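You operate a simulated robot arm through the tools that you are given. There is no shell and no other tool. Be economical: measure what you need, move in short steps, check, and stop when the job is done.

Carry out the task below with a simulated robot arm. There is one attempt and no reset: what you move stays moved.

JOB
Clear the jam: waisted bottle off, spill wiped, reset, the table's round bottle run in.
Fine: waisted one into the grey tray; teal pad, put back; leave the tray's round bottle; stop the table once the other stands in the lane. Set down upright: what you pick out. What is to be rubbed or washed off counts as gone when no trace of it is left.

The check looks at the end state, three seconds after you hand in, the way a careful person would. Anything else that was tipped, shoved, dropped, spilled or broken makes it a failure.

ROBOT AND FRAMES
A 7-joint arm with a two-finger parallel gripper, hanging from a carriage that runs on a gantry, over the field with the corners [-2.3, 1.083], [-2.3, -0.197], [0, -0.197], [0, 1.083] (x, y) and turns from -6.266 to 5.742 rad about z. Base frame: it is fixed where the carriage stands at the start and does not move with it; the origin is on the floor, on the carriage's upright axis, x ahead of it, y to its left, z up; the surface under the hand at the start is at about z = 0.864. Lengths are in m, angles in rad, forces in N, time in s.
With the tool pointing down near the work surface it reaches from about 0.46 to 0.8 m from the robot's upright axis, wherever it stands. Its first joint turns from -2.496 to 2.496 rad. Places, roughly: feed direction switch [0.7, 0.3, 0.8]; feed jam lamp [0.7, -0.2, 0.7]; feed reset key [0.7, -0.4, 0.8]; feed speed dial [0.7, -0.1, 0.8]; feed start key [0.7, 0.1, 0.8]; feed stop key [0.7, 0, 0.8]; feed turntable [0.9, -0.1, 0.9]; grey tray on the feed table [0.9, 0.3, 0.9]; lane before the gate [1.1, -0.3, 0.9]; lane width knob [1, -0.4, 0.9]; orange gate [1.2, -0.4, 0.9]; slim bottle [1.25, 0.25, 1]; waisted bottle [1.25, 0, 1]. Payload 1.57 kg.
The TCP is the grasp point between the finger pads, 0.03 m short of the fingertips. In the tool frame z runs along the fingers and y along their closing line. The gripper opens to 0.11 m. The fingers are 0.024 m wide and 0.012 m thick; the gripper's body (0.048 by 0.112 m) begins 0.078 m behind the TCP.
Orientation is that of the tool frame in the base frame, as a unit quaternion [x, y, z, w]. With the fingers straight down and closing along the base's y, the tool's x points along the base's -x, its y along +y and its z along -z.

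CONTROLS
- The arm moves only by the tool nudge_tool. Its argument "plan" is a list of rows, each a list of 7 numbers: the turn, a rotation vector about the tool's x, y, z in units of 8 degrees (1.0 is 8 degrees), then the shift along the tool's x, y, z in units of 40 mm (1.0 is 40 mm), then the opening in per cent of the stroke, from 0 (shut) to 100 (fully open). In form: [[rx, ry, rz, tx, ty, tz, fingers], ...]. A call has 1 to 8 rows; each row shifts and turns the commanded pose from where the row before left it, along the tool's axes as they then stand. A call with a number of a shift or a turn outside -1 to 1 is refused whole. Each row takes 0.2 s and may step no farther than 0.05 m and 0.15 rad from the row before; otherwise, or with a gripper value out of range, the whole call is refused. Where a pose cannot be reached the arm comes as near as it can. A force on the tool above 40 N (or 10 N above the force at the start of the call, whichever is more), or a blocked arm, ends the call early, and 0.2 s more pass. Each finger travels about 0.045 m/s and halts on what it meets, pressing with about 33 N; the grip force reading is that of the motor and also rises with nothing between the fingers. The clock runs only during rows and for 0.2 s after the last one: add rows that do not move to give the fingers time. It gives the time, the measured TCP pose, the force on the tool (base axes), the opening and the grip force at its end, in the units of the frame above (readings bear some noise), with the torque about the TCP (base axes, N m) and any sound that the robot's microphone picked up, and new pictures: "views" is both (left out), scene, wrist or none.
- Cameras (640 x 400 px; columns grow to the right, rows downward): "scene" is now at [0.295, 0.0078, 1.627]; the picture's right is [0.09, -1.00, 0.00], its down [-0.78, -0.07, -0.62] and it looks along [0.62, 0.05, -0.79] (base axes); focal length 291 px, centre (320, 200). "wrist" rides on the gripper at [0.07, 0.016, -0.141] in the tool frame; the picture's right is [-0.23, 0.97, 0.00], its down [-0.86, -0.20, -0.48] and it looks along [-0.47, -0.11, 0.88] (tool axes); focal length 222 px, centre (320, 200). There is no depth. A picture from a camera that has moved, and an enlarged one, comes with that camera's place and axes in the base frame and with its lens.
- slide_trunk(by): slides the trunk up (or, below 0, down) by that many m; the arm and the scene camera ride with it, the base frame stays. It gives what a move gives, with no picture.
- steer(legs): drives the robot by 1 to 6 legs, each [ahead, left, turn to the left] in m, m and rad, along the robot's own axes; the way and the turn of a leg run together, so that a leg with both is an arc; at most 1.5 m and 3.142 rad a leg. The arm and the cameras ride along, it lands a little off, and it stops where it bumps. It keeps to its track: a leg is cut to what the track allows. It gives what a move gives, and a new picture of the scene camera.
- turn_head(pan, tilt): turns the head with the scene camera to pan (to the left, within 2.705 rad either way) and tilt (down, from -0.506 to 1.204), counted from straight ahead of the robot. It gives what a move gives, and a new picture of the scene camera.
- zoom(camera, box): a new picture of the part [left, top, right, bottom] of that camera's present view, enlarged. The clock stands still meanwhile.
- sign_off(): hands the job in; it is judged then, once.

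Go step by step. Nothing tells you exact positions but the pictures and the camera data: compare them with the known pose of the tool, close in by small moves and look again before you grip or let go. The budget is 120 turns and 260 pictures, counting those below and the enlarged ones. Unless the task says otherwise, let go and move clear before handing in.

The tools are called after "Call:" as a command line: name --pt "numbers of a row" for each row, then --argument value for the rest, lists and objects as JSON in quotes. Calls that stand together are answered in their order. nudge_tool: Moves the arm, as the interface text tells. Its arguments: {"type":"object","properties":{"plan":{"type":"array"},"views":{"type":"string","enum":["both","scene","wrist","none"]}},"required":["plan"]} The other tools are called the same way: slide_trunk (by) slides the trunk up or down; steer (legs) drives the base; turn_head (pan, tilt) turns the head that bears the scene camera; zoom (camera, box) takes an enlarged picture of a part of a camera's view; sign_off () hands the job in.

At the start:

```text
clock: 0.0
position: [0.7581, -0.2118, 1.168]
tool_rot: [0.0, 1.0, -0.001, 0.0]
contact_force: [1.0, 0.4, 0.0]
ft_torque: [-0.03, -0.01, 0.01]
finger_gap: 0.11
finger_force: 0.0
trunk travel left (down, up): [-0.3, 0.295]
robot x, y, heading: [0.0023, -0.0041, -0.005]
head pan, tilt: [0.087, 0.902]
```

scene: 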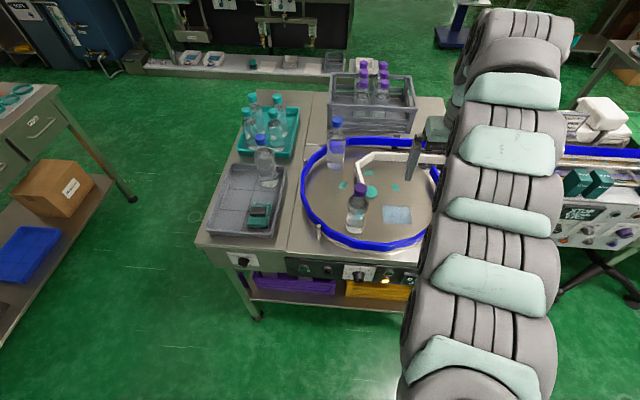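
wrist: 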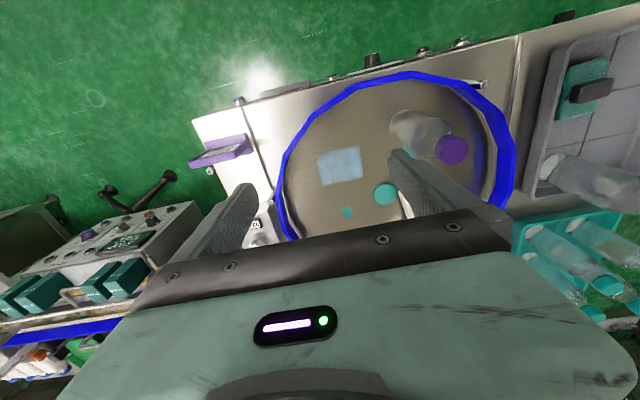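

I see the turntable with a purple-capped bottle and a blue-capped one on it, teal spots, a light patch, and the grey tray with another bottle and a teal pad. I'll zoom in before moving.

Call:
zoom --camera "scene" --box '[200, 80, 450, 236]'

Call:
zoom --camera "scene" --box '[210, 220, 450, 370]'

Call:
zoom --camera "wrist" --box '[180, 30, 640, 318]'

```text
2.56 times, centred on (325, 158) of scene
camera zoom: at [0.295, 0.0078, 1.627], right [0.09, -1.0, 0.0], down [-0.78, -0.07, -0.62], along [0.62, 0.05, -0.79], focal length 746 px, centre (307, 308)
```

zoom: 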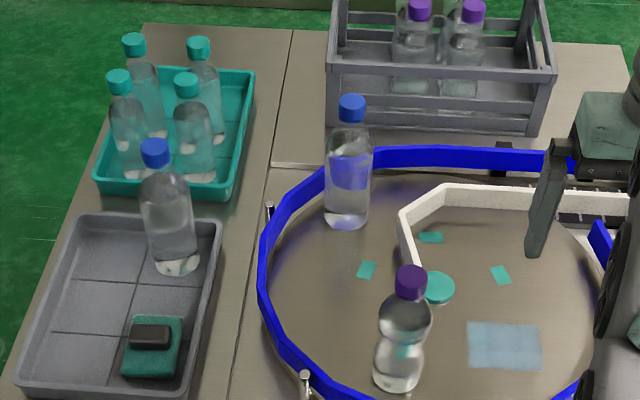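

```text
2.67 times, centred on (330, 295) of scene
camera zoom: at [0.295, 0.0078, 1.627], right [0.09, -1.0, 0.0], down [-0.78, -0.07, -0.62], along [0.62, 0.05, -0.79], focal length 777 px, centre (293, -53)
```

zoom: 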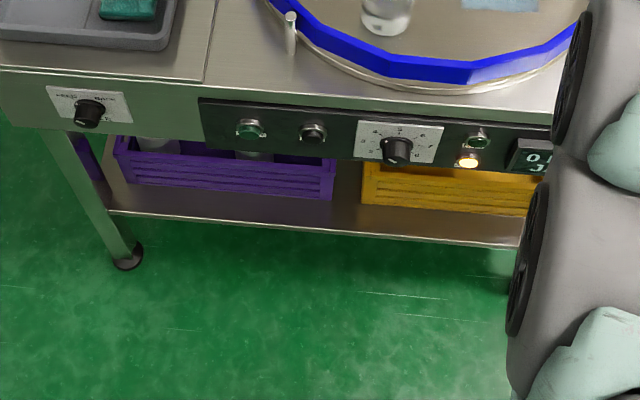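

```text
1.39 times, centred on (410, 174) of wrist
camera zoom: at [0.6892, -0.197, 1.3093], right [0.23, 0.97, 0.0], down [0.86, -0.2, 0.48], along [0.47, -0.11, -0.88], focal length 308 px, centre (195, 236)
```

zoom: 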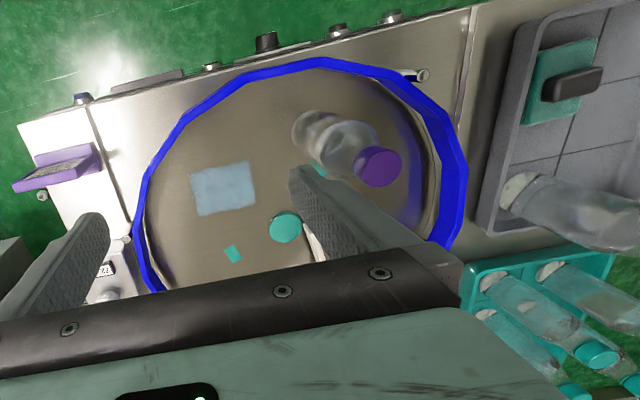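

Zooms show the blue-capped round bottle and waisted one on the disc, a light blue film and teal scraps. I'll look at the right side (lane, lamp, keys) next.

Call:
turn_head --pan -0.5 --tilt 0.8

Call:
steer --legs '[[0, 0, 0.6]]'

```text
clock: 1.0
position: [0.7586, -0.2128, 1.167]
tool_rot: [0.0, 1.0, 0.0, 0.0]
contact_force: [-0.1, -0.2, 0.2]
ft_torque: [0.01, -0.01, -0.02]
finger_gap: 0.1099
finger_force: 0.1
trunk travel left (down, up): [-0.3, 0.295]
robot x, y, heading: [-0.0008, 0.0025, 0.004]
head pan, tilt: [-0.499, 0.799]
camera scene: at [0.2908, -0.0374, 1.6351], right [-0.48, -0.88, 0.0], down [-0.63, 0.34, -0.7], along [0.61, -0.33, -0.72], focal length 291 px, centre (320, 200)
```

scene: 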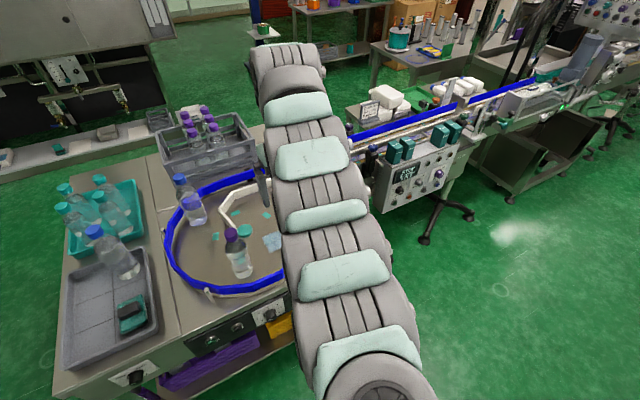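

```text
clock: 3.0
position: [0.7456, 0.2529, 1.1676]
tool_rot: [-0.296, 0.955, 0.001, 0.0]
contact_force: [0.1, 0.2, 0.7]
ft_torque: [0.02, -0.02, -0.02]
finger_gap: 0.1099
finger_force: 0.2
trunk travel left (down, up): [-0.3, 0.295]
robot x, y, heading: [0.0018, -0.0006, 0.6]
head pan, tilt: [-0.499, 0.799]
camera scene: at [0.2617, 0.1337, 1.6351], right [0.1, -0.99, 0.0], down [-0.71, -0.07, -0.7], along [0.69, 0.07, -0.72], focal length 291 px, centre (320, 200)
```

scene: 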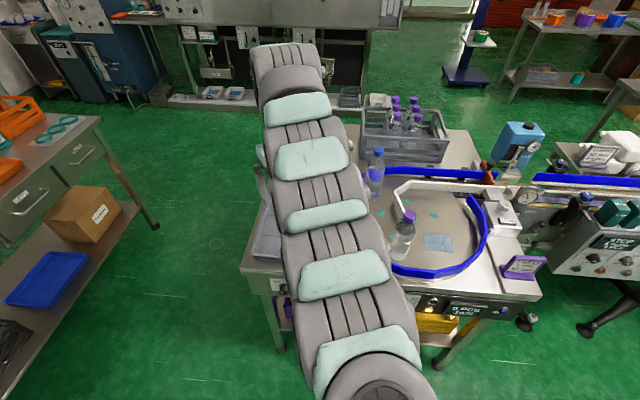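

Call:
turn_head --pan -1.0 --tilt 0.8

Call:
zoom --camera "scene" --box '[120, 80, 360, 230]'

Call:
zoom --camera "scene" --box '[120, 230, 360, 380]'

```text
clock: 4.0
position: [0.7458, 0.2526, 1.1663]
tool_rot: [-0.296, 0.955, 0.0, 0.0]
contact_force: [0.2, 0.3, -0.6]
ft_torque: [0.02, 0.01, -0.01]
finger_gap: 0.1101
finger_force: 0.1
trunk travel left (down, up): [-0.3, 0.295]
robot x, y, heading: [0.002, -0.0008, 0.601]
head pan, tilt: [-1.0, 0.799]
camera scene: at [0.2557, 0.0942, 1.6351], right [-0.39, -0.92, 0.0], down [-0.66, 0.28, -0.7], along [0.64, -0.27, -0.72], focal length 291 px, centre (320, 200)
```

scene: 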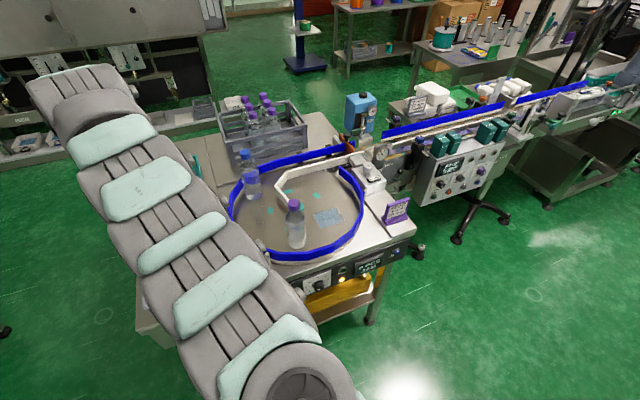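

```text
2.67 times, centred on (240, 155) of scene
camera zoom: at [0.2557, 0.0942, 1.6351], right [-0.39, -0.92, 0.0], down [-0.66, 0.28, -0.7], along [0.64, -0.27, -0.72], focal length 777 px, centre (533, 320)
```

zoom: 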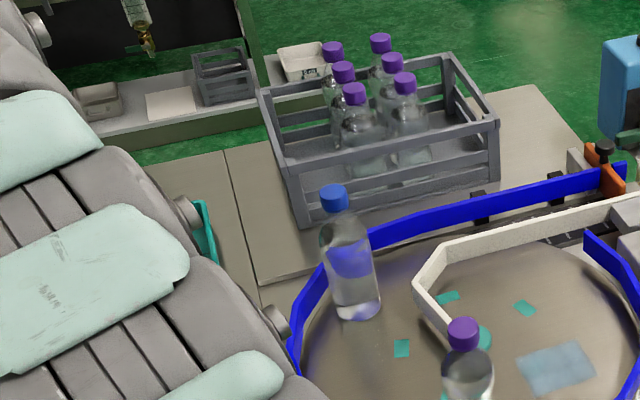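

```text
2.67 times, centred on (240, 305) of scene
camera zoom: at [0.2557, 0.0942, 1.6351], right [-0.39, -0.92, 0.0], down [-0.66, 0.28, -0.7], along [0.64, -0.27, -0.72], focal length 777 px, centre (533, -80)
```

zoom: 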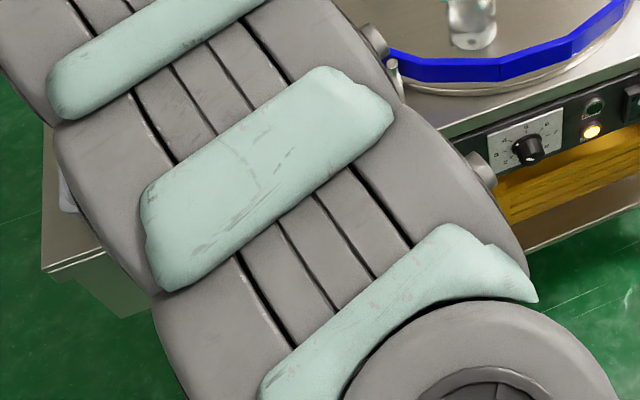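

Call:
zoom --camera "scene" --box '[250, 130, 410, 230]'

Call:
zoom --camera "scene" --box '[290, 180, 430, 300]'

Call:
zoom --camera "scene" --box '[380, 90, 520, 210]'

```text
4.00 times, centred on (330, 180) of scene
camera zoom: at [0.2557, 0.0942, 1.6351], right [-0.39, -0.92, 0.0], down [-0.66, 0.28, -0.7], along [0.64, -0.27, -0.72], focal length 1165 px, centre (280, 280)
```

zoom: 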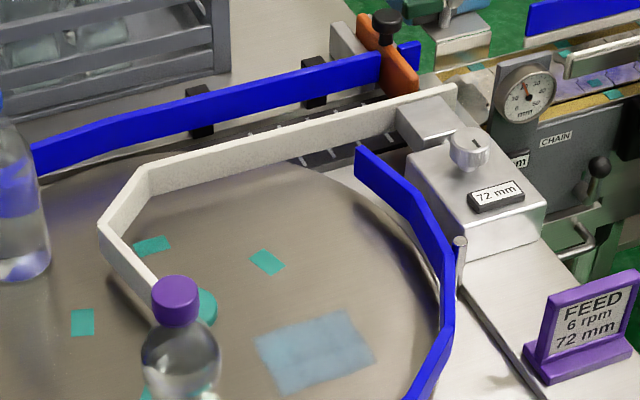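

```text
3.33 times, centred on (360, 240) of scene
camera zoom: at [0.2557, 0.0942, 1.6351], right [-0.39, -0.92, 0.0], down [-0.66, 0.28, -0.7], along [0.64, -0.27, -0.72], focal length 971 px, centre (187, 67)
```

zoom: 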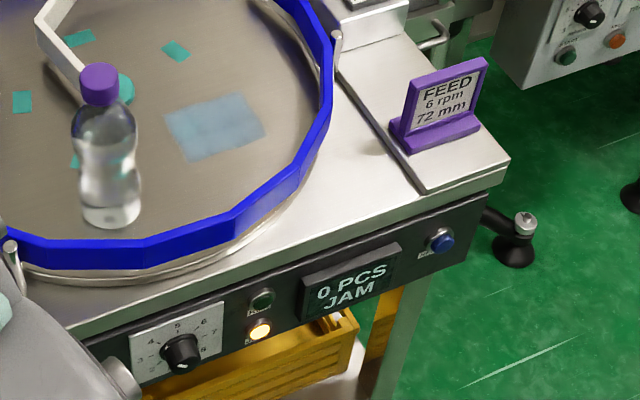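

```text
3.33 times, centred on (450, 150) of scene
camera zoom: at [0.2557, 0.0942, 1.6351], right [-0.39, -0.92, 0.0], down [-0.66, 0.28, -0.7], along [0.64, -0.27, -0.72], focal length 971 px, centre (-113, 367)
```

zoom: 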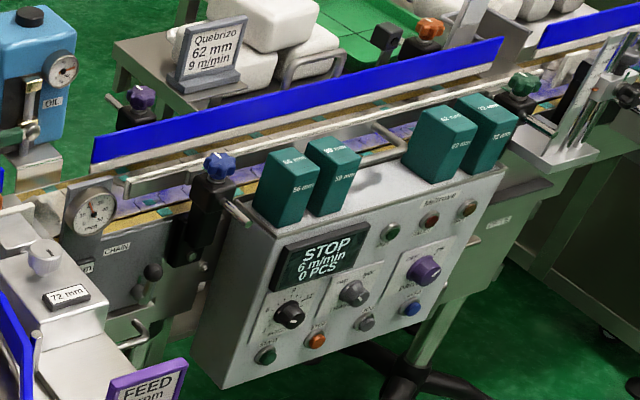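

Card: 6 rpm, 72 mm (lane knob already reads 72). The waisted bottle is about (0.80, -0.06), the film at about (0.855, -0.19), the pad handle at about (0.807, 0.236). I'll turn back and hover above the waisted bottle.

Call:
steer --legs '[[0, 0, -0.6]]'

Call:
nudge_tool --pt "0 0 0 0 1 0 100" --pt "0 0 0 0 1 0 100" --pt "0 0 0 0 1 0 100" --pt "0 0 0 -1 0.7 0 100" --pt "0 0 0 0 0 0 100"

```text
clock: 6.0
position: [0.758, -0.2117, 1.167]
tool_rot: [0.0, 1.0, -0.001, 0.0]
contact_force: [0.7, -0.3, 0.1]
ft_torque: [-0.01, -0.01, 0.06]
finger_gap: 0.11
finger_force: 0.0
trunk travel left (down, up): [-0.3, 0.295]
robot x, y, heading: [-0.0026, -0.0006, -0.001]
head pan, tilt: [-1.0, 0.799]
camera scene: at [0.2635, -0.0665, 1.6351], right [-0.84, -0.54, 0.0], down [-0.39, 0.6, -0.7], along [0.38, -0.59, -0.72], focal length 291 px, centre (320, 200)
```

scene: 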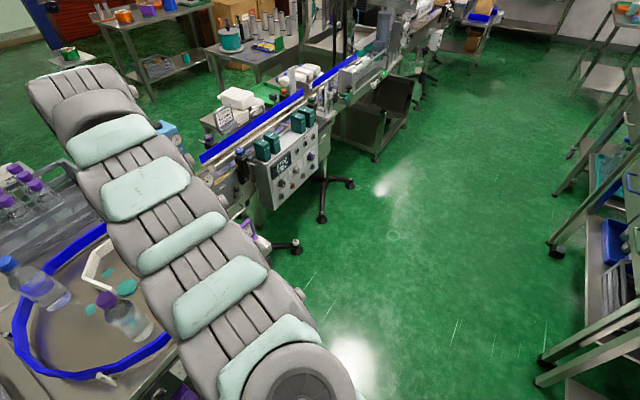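

```text
clock: 7.2
position: [0.7914, -0.0642, 1.1656]
tool_rot: [0.001, 1.0, 0.0, -0.001]
contact_force: [-0.1, -0.5, -0.4]
ft_torque: [0.1, -0.03, 0.02]
finger_gap: 0.11
finger_force: 0.1
out of reach, approached as far as the arm can: row 4
trunk travel left (down, up): [-0.3, 0.295]
robot x, y, heading: [-0.0037, -0.0004, 0.003]
head pan, tilt: [-1.0, 0.799]
camera scene: at [0.2633, -0.0675, 1.6351], right [-0.84, -0.54, 0.0], down [-0.39, 0.6, -0.7], along [0.38, -0.59, -0.72], focal length 291 px, centre (320, 200)
camera wrist: at [0.7229, -0.0489, 1.3082], right [0.23, 0.97, 0.0], down [0.85, -0.2, 0.48], along [0.47, -0.11, -0.88], focal length 222 px, centre (320, 200)
```

scene: 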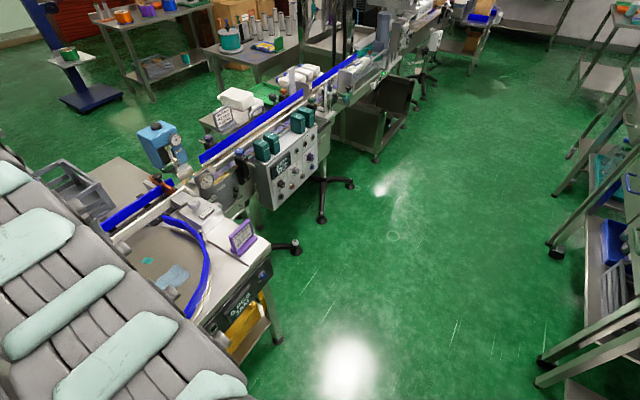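
wrist: 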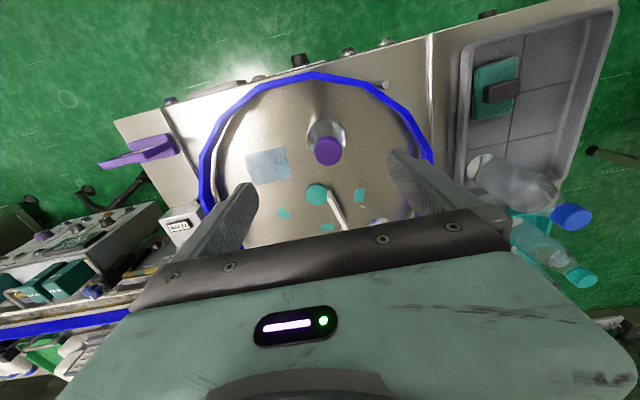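

Call:
zoom --camera "wrist" --box '[240, 80, 420, 230]'

Call:
turn_head --pan 0.0 --tilt 1.0

```text
2.67 times, centred on (330, 155) of wrist
camera zoom: at [0.7229, -0.0489, 1.3082], right [0.23, 0.97, 0.0], down [0.85, -0.2, 0.48], along [0.47, -0.11, -0.88], focal length 592 px, centre (293, 320)
```

zoom: 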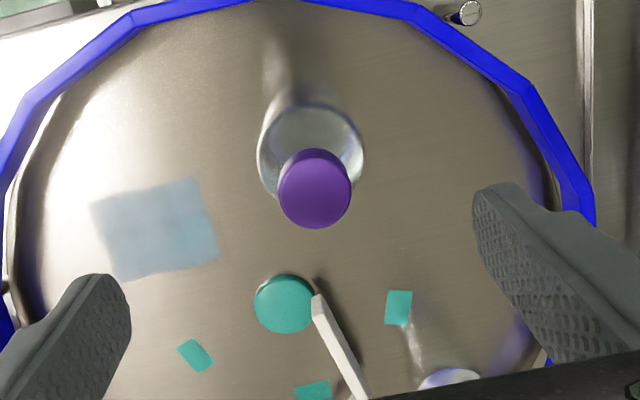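

```text
clock: 8.5
position: [0.7914, -0.0627, 1.1669]
tool_rot: [0.0, 1.0, 0.0, 0.0]
contact_force: [-0.1, -0.6, -0.2]
ft_torque: [0.0, 0.01, 0.01]
finger_gap: 0.11
finger_force: 0.1
trunk travel left (down, up): [-0.3, 0.295]
robot x, y, heading: [0.0009, 0.0057, 0.0]
head pan, tilt: [0.0, 1.0]
camera scene: at [0.2896, 0.0013, 1.6199], right [0.0, -1.0, 0.0], down [-0.84, 0.0, -0.54], along [0.54, 0.0, -0.84], focal length 291 px, centre (320, 200)
```

scene: 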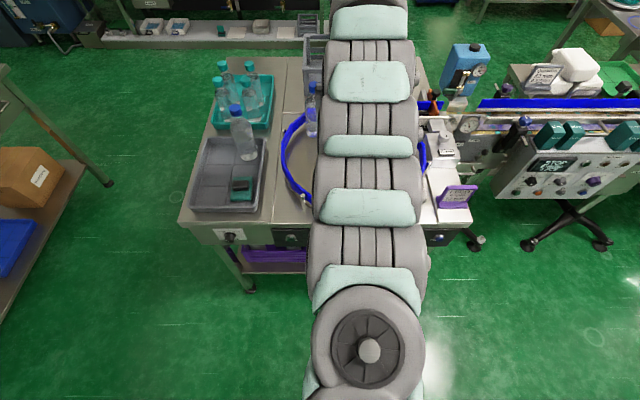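

The bottle axis is near (0.797, -0.057). I'll descend around the bottle with the fingers open and check before gripping.

Call:
nudge_tool --pt "0 0 0 -0.1 0.15 1 100" --pt "0 0 0 0 0 1 100" --pt "0 0 0 0 0 1 100" --pt "0 0 0 0 0 0.8 100" --pt "0 0 0 0 0 0 100"

Call:
zoom --camera "scene" --box '[260, 80, 440, 260]'

```text
clock: 9.7
position: [0.797, -0.0567, 1.0153]
tool_rot: [0.001, 1.0, 0.0, 0.0]
contact_force: [0.6, 1.0, 0.0]
ft_torque: [-0.02, 0.0, 0.02]
finger_gap: 0.1101
finger_force: 0.1
trunk travel left (down, up): [-0.3, 0.295]
robot x, y, heading: [-0.0015, 0.0005, 0.004]
head pan, tilt: [0.0, 1.0]
camera scene: at [0.2895, 0.0013, 1.6199], right [0.0, -1.0, 0.0], down [-0.84, 0.0, -0.54], along [0.54, 0.0, -0.84], focal length 291 px, centre (320, 200)
camera wrist: at [0.7272, -0.0416, 1.1564], right [0.23, 0.97, 0.0], down [0.86, -0.2, 0.48], along [0.47, -0.11, -0.88], focal length 222 px, centre (320, 200)
```

scene: 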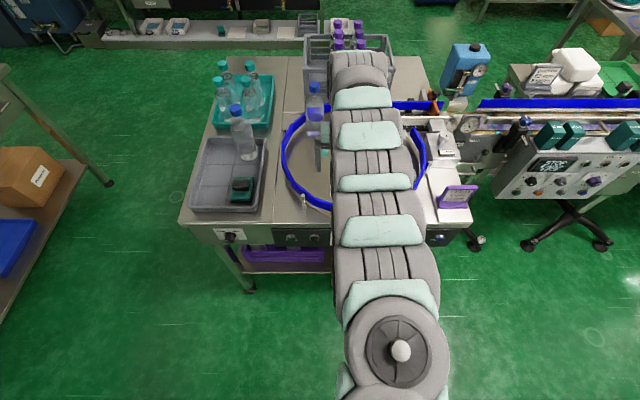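
wrist: 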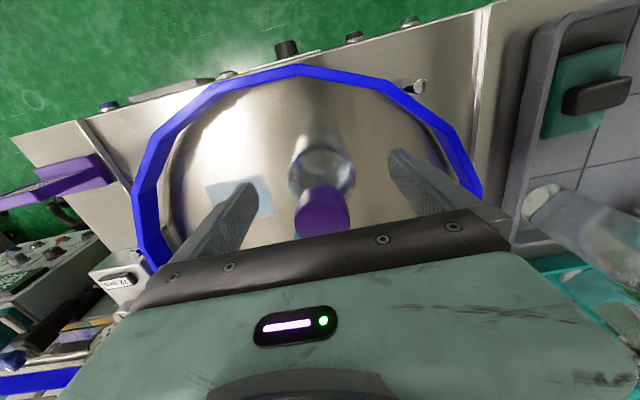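

```text
2.22 times, centred on (350, 170) of scene
camera zoom: at [0.2895, 0.0013, 1.6199], right [0.0, -1.0, 0.0], down [-0.84, 0.0, -0.54], along [0.54, 0.0, -0.84], focal length 647 px, centre (253, 267)
```

zoom: 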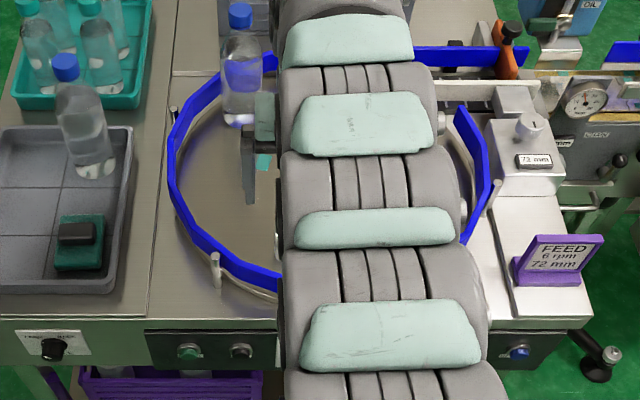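

Call:
nudge_tool --pt "0 0 0 -0.1 0 0.4 100" --pt "0 0 0 0 0 0 60" --pt "0 0 0 0 0 0 20" --pt "0 0 0 0 0 0 0" --pt "0 0 0 0 0 0 0" --pt "0 0 0 0 0 0 0"

```text
clock: 11.1
position: [0.8, -0.058, 0.998]
tool_rot: [0.0, 1.0, 0.0, 0.0]
contact_force: [1.0, 0.3, 0.0]
ft_torque: [0.0, -0.05, 0.0]
finger_gap: 0.0588
finger_force: 29.8
trunk travel left (down, up): [-0.3, 0.295]
robot x, y, heading: [-0.0028, -0.0014, 0.003]
head pan, tilt: [0.0, 1.0]
camera scene: at [0.2896, 0.0014, 1.6199], right [0.0, -1.0, 0.0], down [-0.84, 0.0, -0.54], along [0.54, 0.0, -0.84], focal length 291 px, centre (320, 200)
camera wrist: at [0.7313, -0.0414, 1.1405], right [0.23, 0.97, 0.0], down [0.86, -0.2, 0.48], along [0.47, -0.11, -0.88], focal length 222 px, centre (320, 200)
```

scene: 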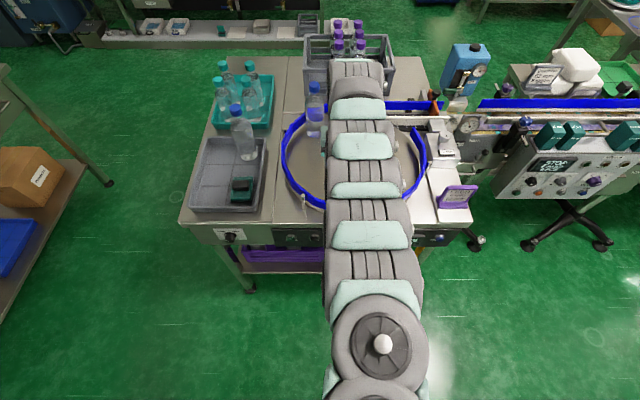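
wrist: 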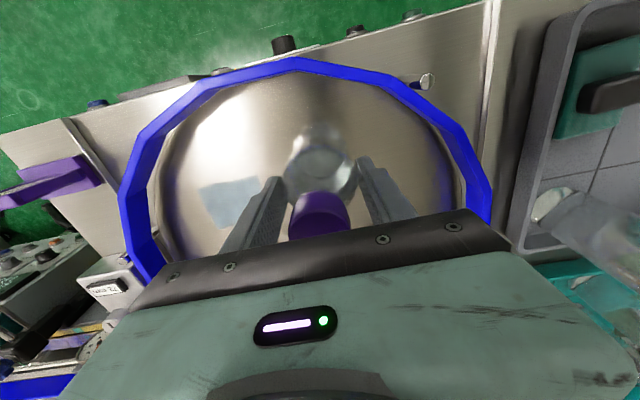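

Gripped at 59 mm. I'll lift it, then shift the carriage left over the tray's empty left half.

Call:
nudge_tool --pt "0 0 0 0 0 -0.5 0" --pt "0 0 0 0 0 -0.9 0" --pt "0 0 0 0 0 -0.9 0" --pt "0 0 0 0.2 0 -0.9 0" --pt "0 0 0 0 0 0 0" --views "wrist"

Call:
steer --legs '[[0, 0.385, 0]]'

Call:
nudge_tool --pt "0 0 0 0 0 0 0" --views "wrist"

```text
clock: 12.3
position: [0.7923, -0.0574, 1.1265]
tool_rot: [0.0, 1.0, 0.001, 0.0]
contact_force: [-0.7, 0.1, -3.3]
ft_torque: [0.0, 0.0, 0.0]
finger_gap: 0.0588
finger_force: 32.6
trunk travel left (down, up): [-0.3, 0.295]
robot x, y, heading: [0.0005, 0.003, 0.005]
head pan, tilt: [0.0, 1.0]
camera wrist: at [0.723, -0.0418, 1.2682], right [0.23, 0.97, 0.0], down [0.86, -0.2, 0.48], along [0.46, -0.11, -0.88], focal length 222 px, centre (320, 200)
```

wrist: 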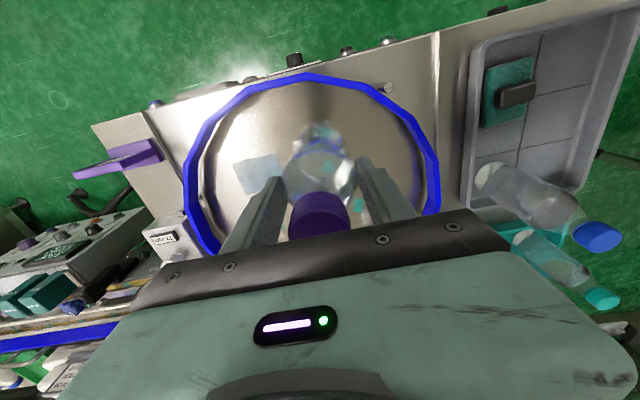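

```text
clock: 14.7
position: [0.7911, 0.3241, 1.1262]
tool_rot: [0.001, 1.0, 0.0, -0.001]
contact_force: [-0.1, -0.5, -4.1]
ft_torque: [0.01, -0.05, 0.01]
finger_gap: 0.0589
finger_force: 33.6
trunk travel left (down, up): [-0.3, 0.295]
robot x, y, heading: [0.0003, 0.385, -0.001]
head pan, tilt: [0.0, 1.0]
camera scene: at [0.2893, 0.3835, 1.6198], right [0.0, -1.0, 0.0], down [-0.84, 0.0, -0.54], along [0.54, 0.0, -0.84], focal length 291 px, centre (320, 200)
```

scene: 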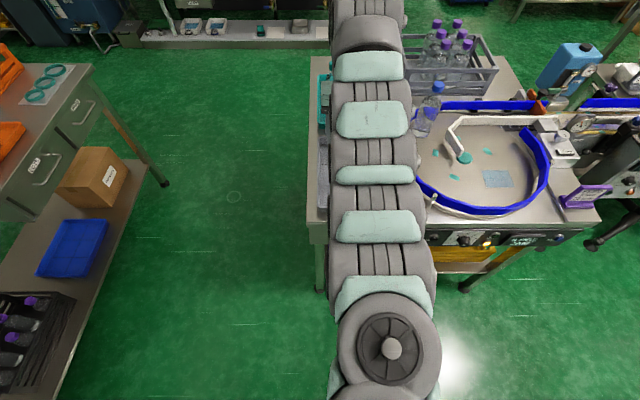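

```text
clock: 15.1
position: [0.7924, 0.3249, 1.1251]
tool_rot: [0.001, 1.0, 0.0, -0.001]
contact_force: [1.2, 0.2, -3.7]
ft_torque: [0.0, -0.01, 0.01]
finger_gap: 0.0588
finger_force: 32.9
trunk travel left (down, up): [-0.3, 0.295]
robot x, y, heading: [-0.0049, 0.3831, -0.003]
head pan, tilt: [0.0, 1.0]
camera wrist: at [0.7229, 0.3398, 1.2678], right [0.23, 0.97, 0.0], down [0.86, -0.2, 0.48], along [0.46, -0.11, -0.88], focal length 222 px, centre (320, 200)
```

wrist: 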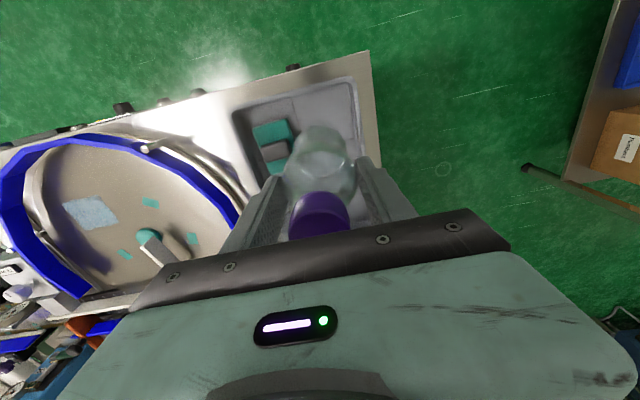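

The bottle is over the tray's free left half at (0.79, 0.325), clear of pad and wall. Lowering carefully.

Call:
nudge_tool --pt "0 0 0 0 0 0.8 0" --pt "0 0 0 0 0 0.8 0" --pt "0 0 0 0 0 0.8 0" --pt "0 0 0 0 0 0.2 0" --pt "0 0 0 0 0 0 0" --views "wrist"

Call:
nudge_tool --pt "0 0 0 0 0 0.12 0" --pt "0 0 0 0 0 0 0" --views "none"

Call:
nudge_tool --pt "0 0 0 0 0 0.12 0" --pt "0 0 0 0 0 0 0" --views "none"

```text
clock: 16.3
position: [0.7928, 0.324, 1.0211]
tool_rot: [0.001, 1.0, 0.0, 0.0]
contact_force: [-0.2, 0.7, -4.3]
ft_torque: [-0.04, 0.01, 0.01]
finger_gap: 0.0585
finger_force: 33.1
trunk travel left (down, up): [-0.3, 0.295]
robot x, y, heading: [0.0016, 0.3847, -0.0]
head pan, tilt: [0.0, 1.0]
camera wrist: at [0.7237, 0.3401, 1.1639], right [0.23, 0.97, 0.0], down [0.86, -0.2, 0.48], along [0.47, -0.11, -0.88], focal length 222 px, centre (320, 200)
```

wrist: 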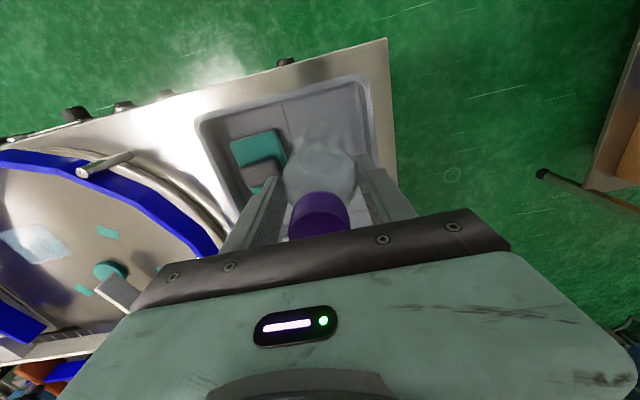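

```text
clock: 16.9
position: [0.7912, 0.3248, 1.0175]
tool_rot: [0.001, 1.0, 0.0, 0.0]
contact_force: [0.2, 0.3, -3.5]
ft_torque: [-0.02, 0.01, -0.02]
finger_gap: 0.0588
finger_force: 33.1
trunk travel left (down, up): [-0.3, 0.295]
robot x, y, heading: [-0.0021, 0.3831, 0.002]
head pan, tilt: [0.0, 1.0]
```

```text
clock: 17.5
position: [0.7926, 0.3257, 1.0122]
tool_rot: [0.0, 1.0, 0.0, -0.001]
contact_force: [0.2, -0.8, -3.5]
ft_torque: [-0.01, -0.01, -0.01]
finger_gap: 0.0588
finger_force: 33.4
trunk travel left (down, up): [-0.3, 0.295]
robot x, y, heading: [-0.0017, 0.3838, -0.003]
head pan, tilt: [0.0, 1.0]
```

Call:
nudge_tool --pt "0 0 0 0 0 0.1 0" --pt "0 0 0 0 0 0 0" --views "none"

Call:
nudge_tool --pt "0 0 0 0 0 0.1 0" --pt "0 0 0 0 0 0 0" --views "none"

Call:
nudge_tool --pt "0 0 0 0 0 0.1 0" --pt "0 0 0 0 0 0 0" --views "wrist"

```text
clock: 18.1
position: [0.793, 0.3244, 1.0093]
tool_rot: [0.0, 1.0, 0.0, -0.001]
contact_force: [0.1, 1.2, -3.5]
ft_torque: [0.0, 0.01, 0.01]
finger_gap: 0.0586
finger_force: 33.2
trunk travel left (down, up): [-0.3, 0.295]
robot x, y, heading: [0.0012, 0.383, 0.003]
head pan, tilt: [0.0, 1.0]
```

```text
clock: 18.7
position: [0.7931, 0.3247, 1.0043]
tool_rot: [0.0, 1.0, 0.0, 0.0]
contact_force: [0.4, 0.7, -3.8]
ft_torque: [-0.02, -0.01, -0.01]
finger_gap: 0.0586
finger_force: 32.7
trunk travel left (down, up): [-0.3, 0.295]
robot x, y, heading: [0.0009, 0.3833, 0.002]
head pan, tilt: [0.0, 1.0]
```

```text
clock: 19.3
position: [0.7922, 0.3237, 1.0004]
tool_rot: [0.001, 1.0, 0.0, -0.001]
contact_force: [-0.5, -0.6, -4.1]
ft_torque: [0.01, 0.02, 0.01]
finger_gap: 0.059
finger_force: 32.9
trunk travel left (down, up): [-0.3, 0.295]
robot x, y, heading: [0.0017, 0.3817, -0.001]
head pan, tilt: [0.0, 1.0]
camera wrist: at [0.7231, 0.3398, 1.1426], right [0.23, 0.97, 0.0], down [0.86, -0.2, 0.48], along [0.47, -0.11, -0.88], focal length 222 px, centre (320, 200)
```

wrist: 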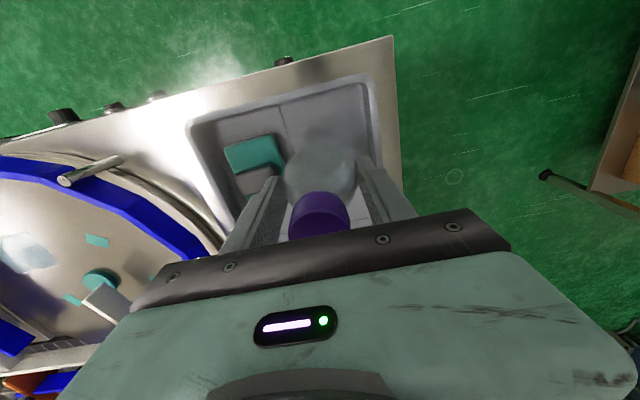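

Call:
nudge_tool --pt "0 0 0 0 0 0.08 0" --pt "0 0 0 0 0 0 0" --views "none"

Call:
nudge_tool --pt "0 0 0 0 0 0.08 0" --pt "0 0 0 0 0 0 0" --views "none"

Call:
nudge_tool --pt "0 0 0 0 0 0.08 0" --pt "0 0 0 0 0 0 0" --views "none"

```text
clock: 19.9
position: [0.7954, 0.3251, 0.9991]
tool_rot: [0.001, 1.0, 0.0, 0.002]
contact_force: [-8.5, 0.3, 27.2]
ft_torque: [-0.02, 0.59, 0.0]
finger_gap: 0.0587
finger_force: 32.6
trunk travel left (down, up): [-0.3, 0.295]
robot x, y, heading: [-0.0043, 0.3817, -0.002]
head pan, tilt: [0.0, 1.0]
```

```text
clock: 20.5
position: [0.7959, 0.3245, 0.9957]
tool_rot: [0.001, 1.0, 0.001, 0.001]
contact_force: [-3.8, -0.7, 27.4]
ft_torque: [-0.05, -0.13, 0.03]
finger_gap: 0.0592
finger_force: 33.0
trunk travel left (down, up): [-0.3, 0.295]
robot x, y, heading: [-0.0028, 0.3841, 0.001]
head pan, tilt: [0.0, 1.0]
```

```text
clock: 21.1
position: [0.7959, 0.3238, 0.9935]
tool_rot: [0.0, 1.0, 0.001, 0.002]
contact_force: [-2.7, -1.0, 28.2]
ft_torque: [-0.01, -0.01, 0.03]
finger_gap: 0.059
finger_force: 32.9
trunk travel left (down, up): [-0.3, 0.295]
robot x, y, heading: [-0.0017, 0.3799, 0.002]
head pan, tilt: [0.0, 1.0]
```

Contact with the tray floor felt. I'll relieve a little, open slowly, and rise.

Call:
nudge_tool --pt "0 0 0 0 0 -0.04 0" --pt "0 0 0 0 0 0 60" --pt "0 0 0 0 0 0 75" --pt "0 0 0 0 0 0 90" --pt "0 0 0 0 0 0 100" --pt "0 0 0 0 0 0 100" --views "wrist"

Call:
nudge_tool --pt "0 0 0 0 0 -0.5 100" --pt "0 0 0 0 0 -0.9 100" --pt "0 0 0 0 0 -0.9 100" --pt "0 0 0 0 0 -0.9 100" --pt "0 0 0 0 0 -0.9 100" --pt "0 0 0 0 0 0 100"

```text
clock: 22.5
position: [0.7915, 0.3246, 0.9918]
tool_rot: [0.0, 1.0, 0.0, 0.0]
contact_force: [0.2, 0.9, 0.5]
ft_torque: [-0.02, -0.02, -0.01]
finger_gap: 0.11
finger_force: 0.0
trunk travel left (down, up): [-0.3, 0.295]
robot x, y, heading: [-0.0031, 0.3831, -0.002]
head pan, tilt: [0.0, 1.0]
camera wrist: at [0.7232, 0.3399, 1.1348], right [0.23, 0.97, 0.0], down [0.86, -0.2, 0.48], along [0.47, -0.11, -0.88], focal length 222 px, centre (320, 200)
```

wrist: 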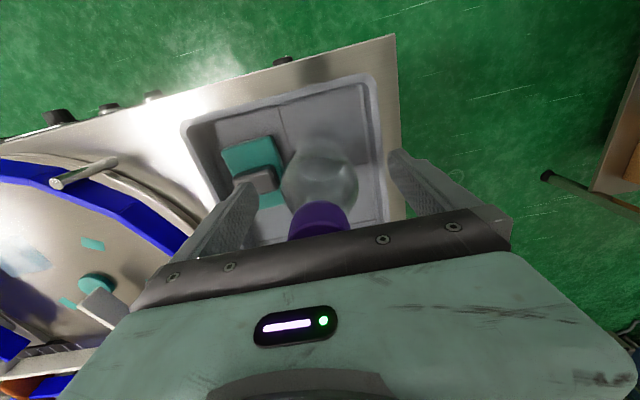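

```text
clock: 23.9
position: [0.7926, 0.3251, 1.1571]
tool_rot: [0.0, 1.0, 0.0, 0.0]
contact_force: [0.4, -0.8, 0.0]
ft_torque: [-0.04, 0.03, 0.01]
finger_gap: 0.1101
finger_force: 0.1
trunk travel left (down, up): [-0.3, 0.295]
robot x, y, heading: [0.0009, 0.3837, -0.0]
head pan, tilt: [0.0, 1.0]
camera scene: at [0.2896, 0.3835, 1.6199], right [0.0, -1.0, 0.0], down [-0.84, 0.0, -0.54], along [0.54, 0.0, -0.84], focal length 291 px, centre (320, 200)
camera wrist: at [0.723, 0.3404, 1.2992], right [0.23, 0.97, 0.0], down [0.85, -0.2, 0.48], along [0.47, -0.11, -0.88], focal length 222 px, centre (320, 200)
```

scene: 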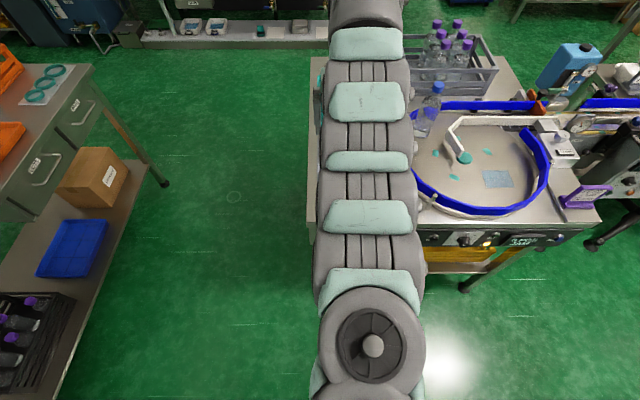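
wrist: 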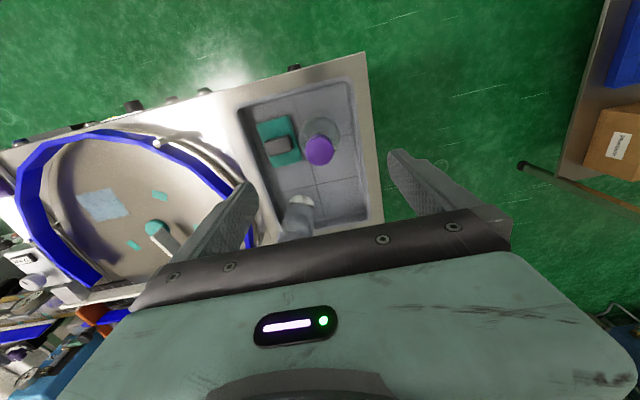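

The waisted bottle stands upright in the tray. Looking closely at the pad and its handle now.

Call:
zoom --camera "wrist" --box '[230, 70, 390, 230]'

Call:
steer --legs '[[0, -0.09, 0]]'

Call:
zoom --camera "wrist" --box '[260, 60, 460, 220]'

```text
2.50 times, centred on (310, 150) of wrist
camera zoom: at [0.723, 0.3404, 1.2992], right [0.23, 0.97, 0.0], down [0.85, -0.2, 0.48], along [0.47, -0.11, -0.88], focal length 555 px, centre (345, 325)
```

zoom: 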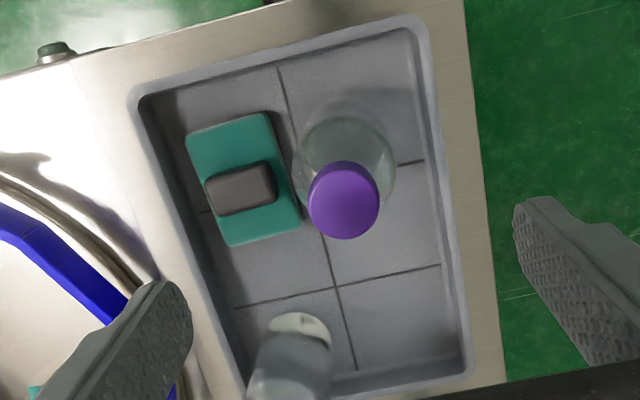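

```text
clock: 25.0
position: [0.7923, 0.2343, 1.1571]
tool_rot: [0.001, 1.0, 0.0, 0.0]
contact_force: [-0.3, 0.1, 0.0]
ft_torque: [0.0, 0.0, -0.01]
finger_gap: 0.1101
finger_force: 0.0
trunk travel left (down, up): [-0.3, 0.295]
robot x, y, heading: [-0.003, 0.294, -0.002]
head pan, tilt: [0.0, 1.0]
camera scene: at [0.2894, 0.2937, 1.6199], right [0.0, -1.0, 0.0], down [-0.84, 0.0, -0.54], along [0.54, 0.0, -0.84], focal length 291 px, centre (320, 200)
```

scene: 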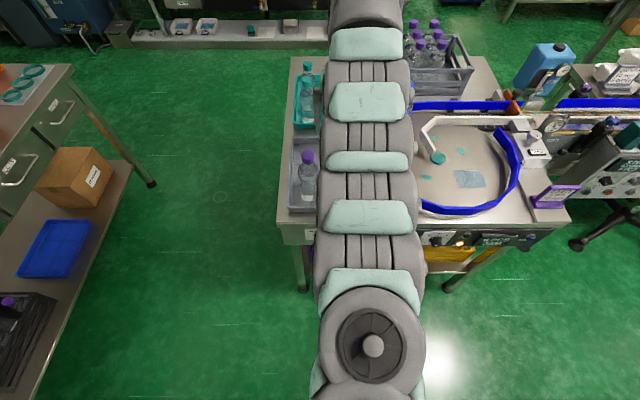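

```text
2.50 times, centred on (360, 140) of wrist
camera zoom: at [0.7228, 0.2503, 1.2989], right [0.23, 0.97, 0.0], down [0.85, -0.2, 0.48], along [0.47, -0.11, -0.88], focal length 555 px, centre (220, 350)
```

zoom: 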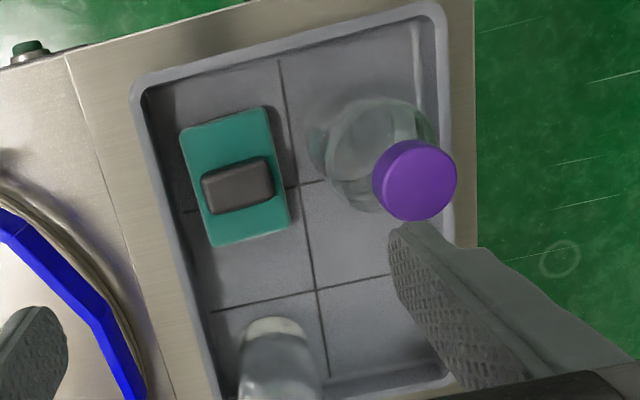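

The pad is about 60×90 mm with a handle whose long side lies along y. The film reaches x≈0.90, so I'll test reach over the empty part of the disc with the trunk raised before deciding how to grip.

Call:
steer --legs '[[0, -0.42, 0]]'

Call:
slide_trunk --by 0.1

Call:
nudge_tool --pt "0 0 0 0 0 1 100" --pt "0 0 0 0 0 1 100" --pt "0 0 0 0 0 1 100" --pt "0 0 0 0 0 1 100" --pt "0 0 0 0 0 1 100" --pt "0 0 0 -1 0 0 100" --pt "0 0 0 -1 0 0 100" --pt "0 0 0 0 0 0 100"

```text
clock: 27.6
position: [0.7908, -0.1863, 1.1565]
tool_rot: [0.003, 1.0, 0.0, 0.0]
contact_force: [-0.9, -0.2, -0.3]
ft_torque: [-0.03, -0.01, 0.01]
finger_gap: 0.1099
finger_force: 0.2
trunk travel left (down, up): [-0.3, 0.295]
robot x, y, heading: [0.0012, -0.1314, -0.002]
head pan, tilt: [0.0, 1.0]
camera scene: at [0.2885, -0.1261, 1.6199], right [0.0, -1.0, 0.0], down [-0.84, 0.0, -0.54], along [0.54, 0.0, -0.84], focal length 291 px, centre (320, 200)
```

scene: 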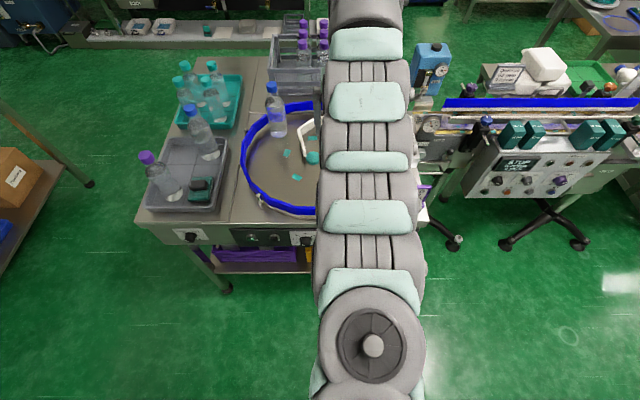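

```text
clock: 28.9
position: [0.7918, -0.1859, 1.2566]
tool_rot: [0.002, 1.0, 0.0, 0.0]
contact_force: [-0.8, -0.1, 0.3]
ft_torque: [0.0, 0.02, 0.0]
finger_gap: 0.1101
finger_force: 0.1
trunk travel left (down, up): [-0.4, 0.195]
robot x, y, heading: [-0.0002, -0.1275, -0.005]
head pan, tilt: [0.0, 1.0]
```

```text
clock: 30.7
position: [0.7994, -0.1866, 1.0567]
tool_rot: [0.002, 1.0, 0.001, -0.001]
contact_force: [0.1, 0.5, -0.1]
ft_torque: [0.03, 0.0, -0.02]
finger_gap: 0.11
finger_force: 0.0
out of reach, approached as far as the arm can: row 6, 7
trunk travel left (down, up): [-0.4, 0.195]
robot x, y, heading: [-0.0016, -0.1276, -0.002]
head pan, tilt: [0.0, 1.0]
camera scene: at [0.2886, -0.1261, 1.72], right [0.0, -1.0, 0.0], down [-0.84, 0.0, -0.54], along [0.54, 0.0, -0.84], focal length 291 px, centre (320, 200)
camera wrist: at [0.7309, -0.17, 1.199], right [0.23, 0.97, 0.0], down [0.85, -0.2, 0.48], along [0.47, -0.11, -0.88], focal length 222 px, centre (320, 200)
```

scene: 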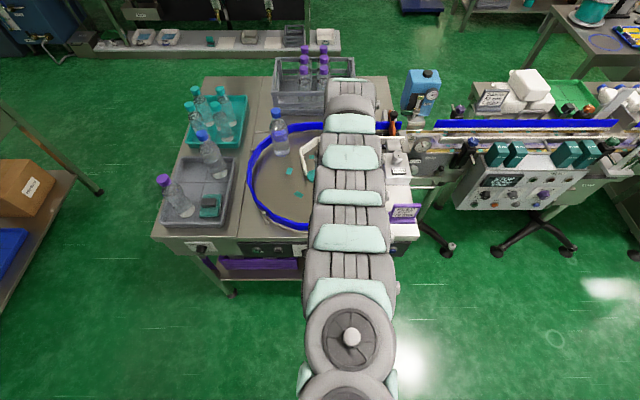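
wrist: 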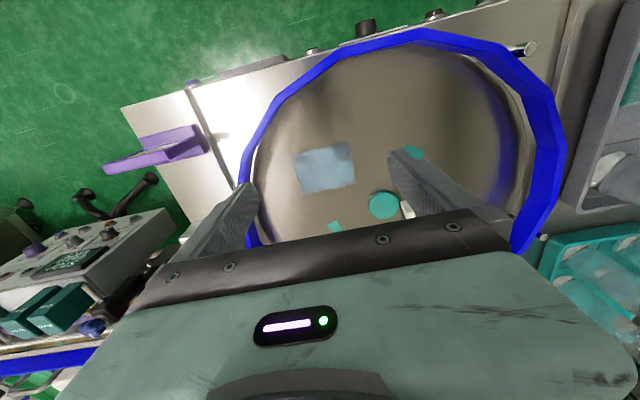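

Vertical reach ends at about x=0.80, so the pad must be gripped with the tool tilted about 20° forward, closing along y. I'll restore height and trunk, tilt, set the opening to 60 mm, and return over the pad.

Call:
nudge_tool --pt "0 0 0 0.3 0 -1 54" --pt "0 0 0 0.3 0 -1 54" --pt "0 0 0 0.4 0 -1 54" --pt "0 0 0 0 0 -1 54" --pt "0 0 0 0 0 -1 54" --pt "0 0 0 0 0 0 54" --views "none"

Call:
slide_trunk --by -0.1

Call:
steer --legs '[[0, 0.43, 0]]'

Call:
nudge_tool --pt "0 -0.9 0 0 0 0 54" --pt "0 -0.9 0 0 0 0 54" --pt "0 -0.7 0 0 0 0 54" --pt "0 0 0 0 0 0 54" --views "wrist"

```text
clock: 32.1
position: [0.7605, -0.1834, 1.2564]
tool_rot: [0.002, 1.0, 0.0, 0.001]
contact_force: [-0.7, -0.4, -0.5]
ft_torque: [0.0, -0.03, 0.0]
finger_gap: 0.0594
finger_force: 0.0
trunk travel left (down, up): [-0.4, 0.195]
robot x, y, heading: [-0.0026, -0.1265, -0.001]
head pan, tilt: [0.0, 1.0]
```

```text
clock: 33.5
position: [0.7607, -0.1859, 1.157]
tool_rot: [0.002, 1.0, 0.0, 0.0]
contact_force: [0.2, -0.2, -0.2]
ft_torque: [-0.03, -0.01, -0.01]
finger_gap: 0.0592
finger_force: 0.1
trunk travel left (down, up): [-0.3, 0.295]
robot x, y, heading: [-0.0038, -0.1281, -0.007]
head pan, tilt: [0.0, 1.0]
```

```text
clock: 36.1
position: [0.7613, 0.2441, 1.1558]
tool_rot: [0.001, 1.0, 0.0, 0.0]
contact_force: [-0.1, -0.2, 0.8]
ft_torque: [-0.03, -0.02, -0.02]
finger_gap: 0.0594
finger_force: 0.0
trunk travel left (down, up): [-0.3, 0.295]
robot x, y, heading: [-0.0, 0.3039, -0.005]
head pan, tilt: [0.0, 1.0]
camera scene: at [0.2895, 0.3031, 1.6199], right [0.0, -1.0, 0.0], down [-0.84, 0.0, -0.54], along [0.54, 0.0, -0.84], focal length 291 px, centre (320, 200)
```

scene: 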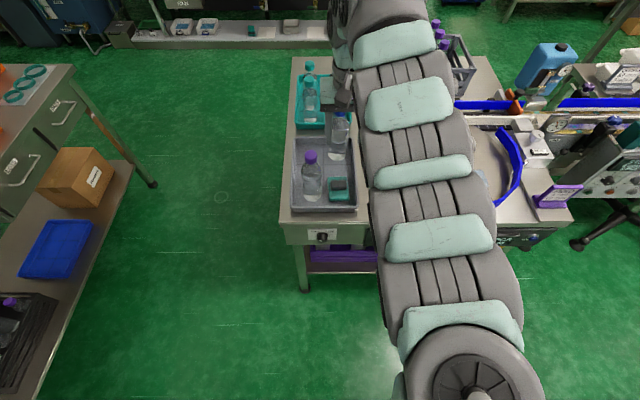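

```text
clock: 37.1
position: [0.7662, 0.2365, 1.1593]
tool_rot: [-0.011, 0.989, -0.003, 0.147]
contact_force: [0.6, 0.1, -0.7]
ft_torque: [-0.01, -0.02, 0.01]
finger_gap: 0.0593
finger_force: 0.1
out of reach, approached as far as the arm can: row 3
trunk travel left (down, up): [-0.3, 0.295]
robot x, y, heading: [0.001, 0.305, -0.003]
head pan, tilt: [0.0, 1.0]
camera wrist: at [0.6587, 0.2513, 1.2744], right [0.2, 0.98, 0.06], down [0.68, -0.18, 0.71], along [0.7, -0.1, -0.7], focal length 222 px, centre (320, 200)
```

wrist: 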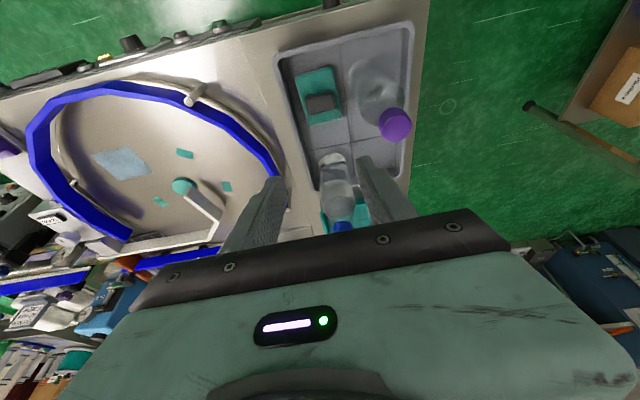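

Call:
nudge_tool --pt "0 0 0 0.3 0 0.9 54" --pt "0 0 0 0.3 0.2 0.9 54" --pt "0 -0.5 0 0 0 0 54" --pt "0 0 0 0 0 0 54" --views "scene"

```text
clock: 38.1
position: [0.7636, 0.2449, 1.0816]
tool_rot: [-0.011, 0.983, -0.002, 0.182]
contact_force: [0.0, -0.7, -0.3]
ft_torque: [0.03, 0.02, 0.0]
finger_gap: 0.0595
finger_force: 0.1
trunk travel left (down, up): [-0.3, 0.295]
robot x, y, heading: [0.0036, 0.3062, -0.006]
head pan, tilt: [0.0, 1.0]
camera scene: at [0.2895, 0.3032, 1.6199], right [0.0, -1.0, 0.0], down [-0.84, 0.0, -0.54], along [0.54, 0.0, -0.84], focal length 291 px, centre (320, 200)
```

scene: 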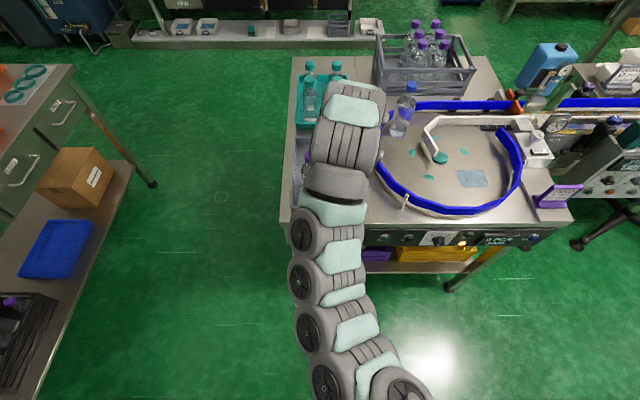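

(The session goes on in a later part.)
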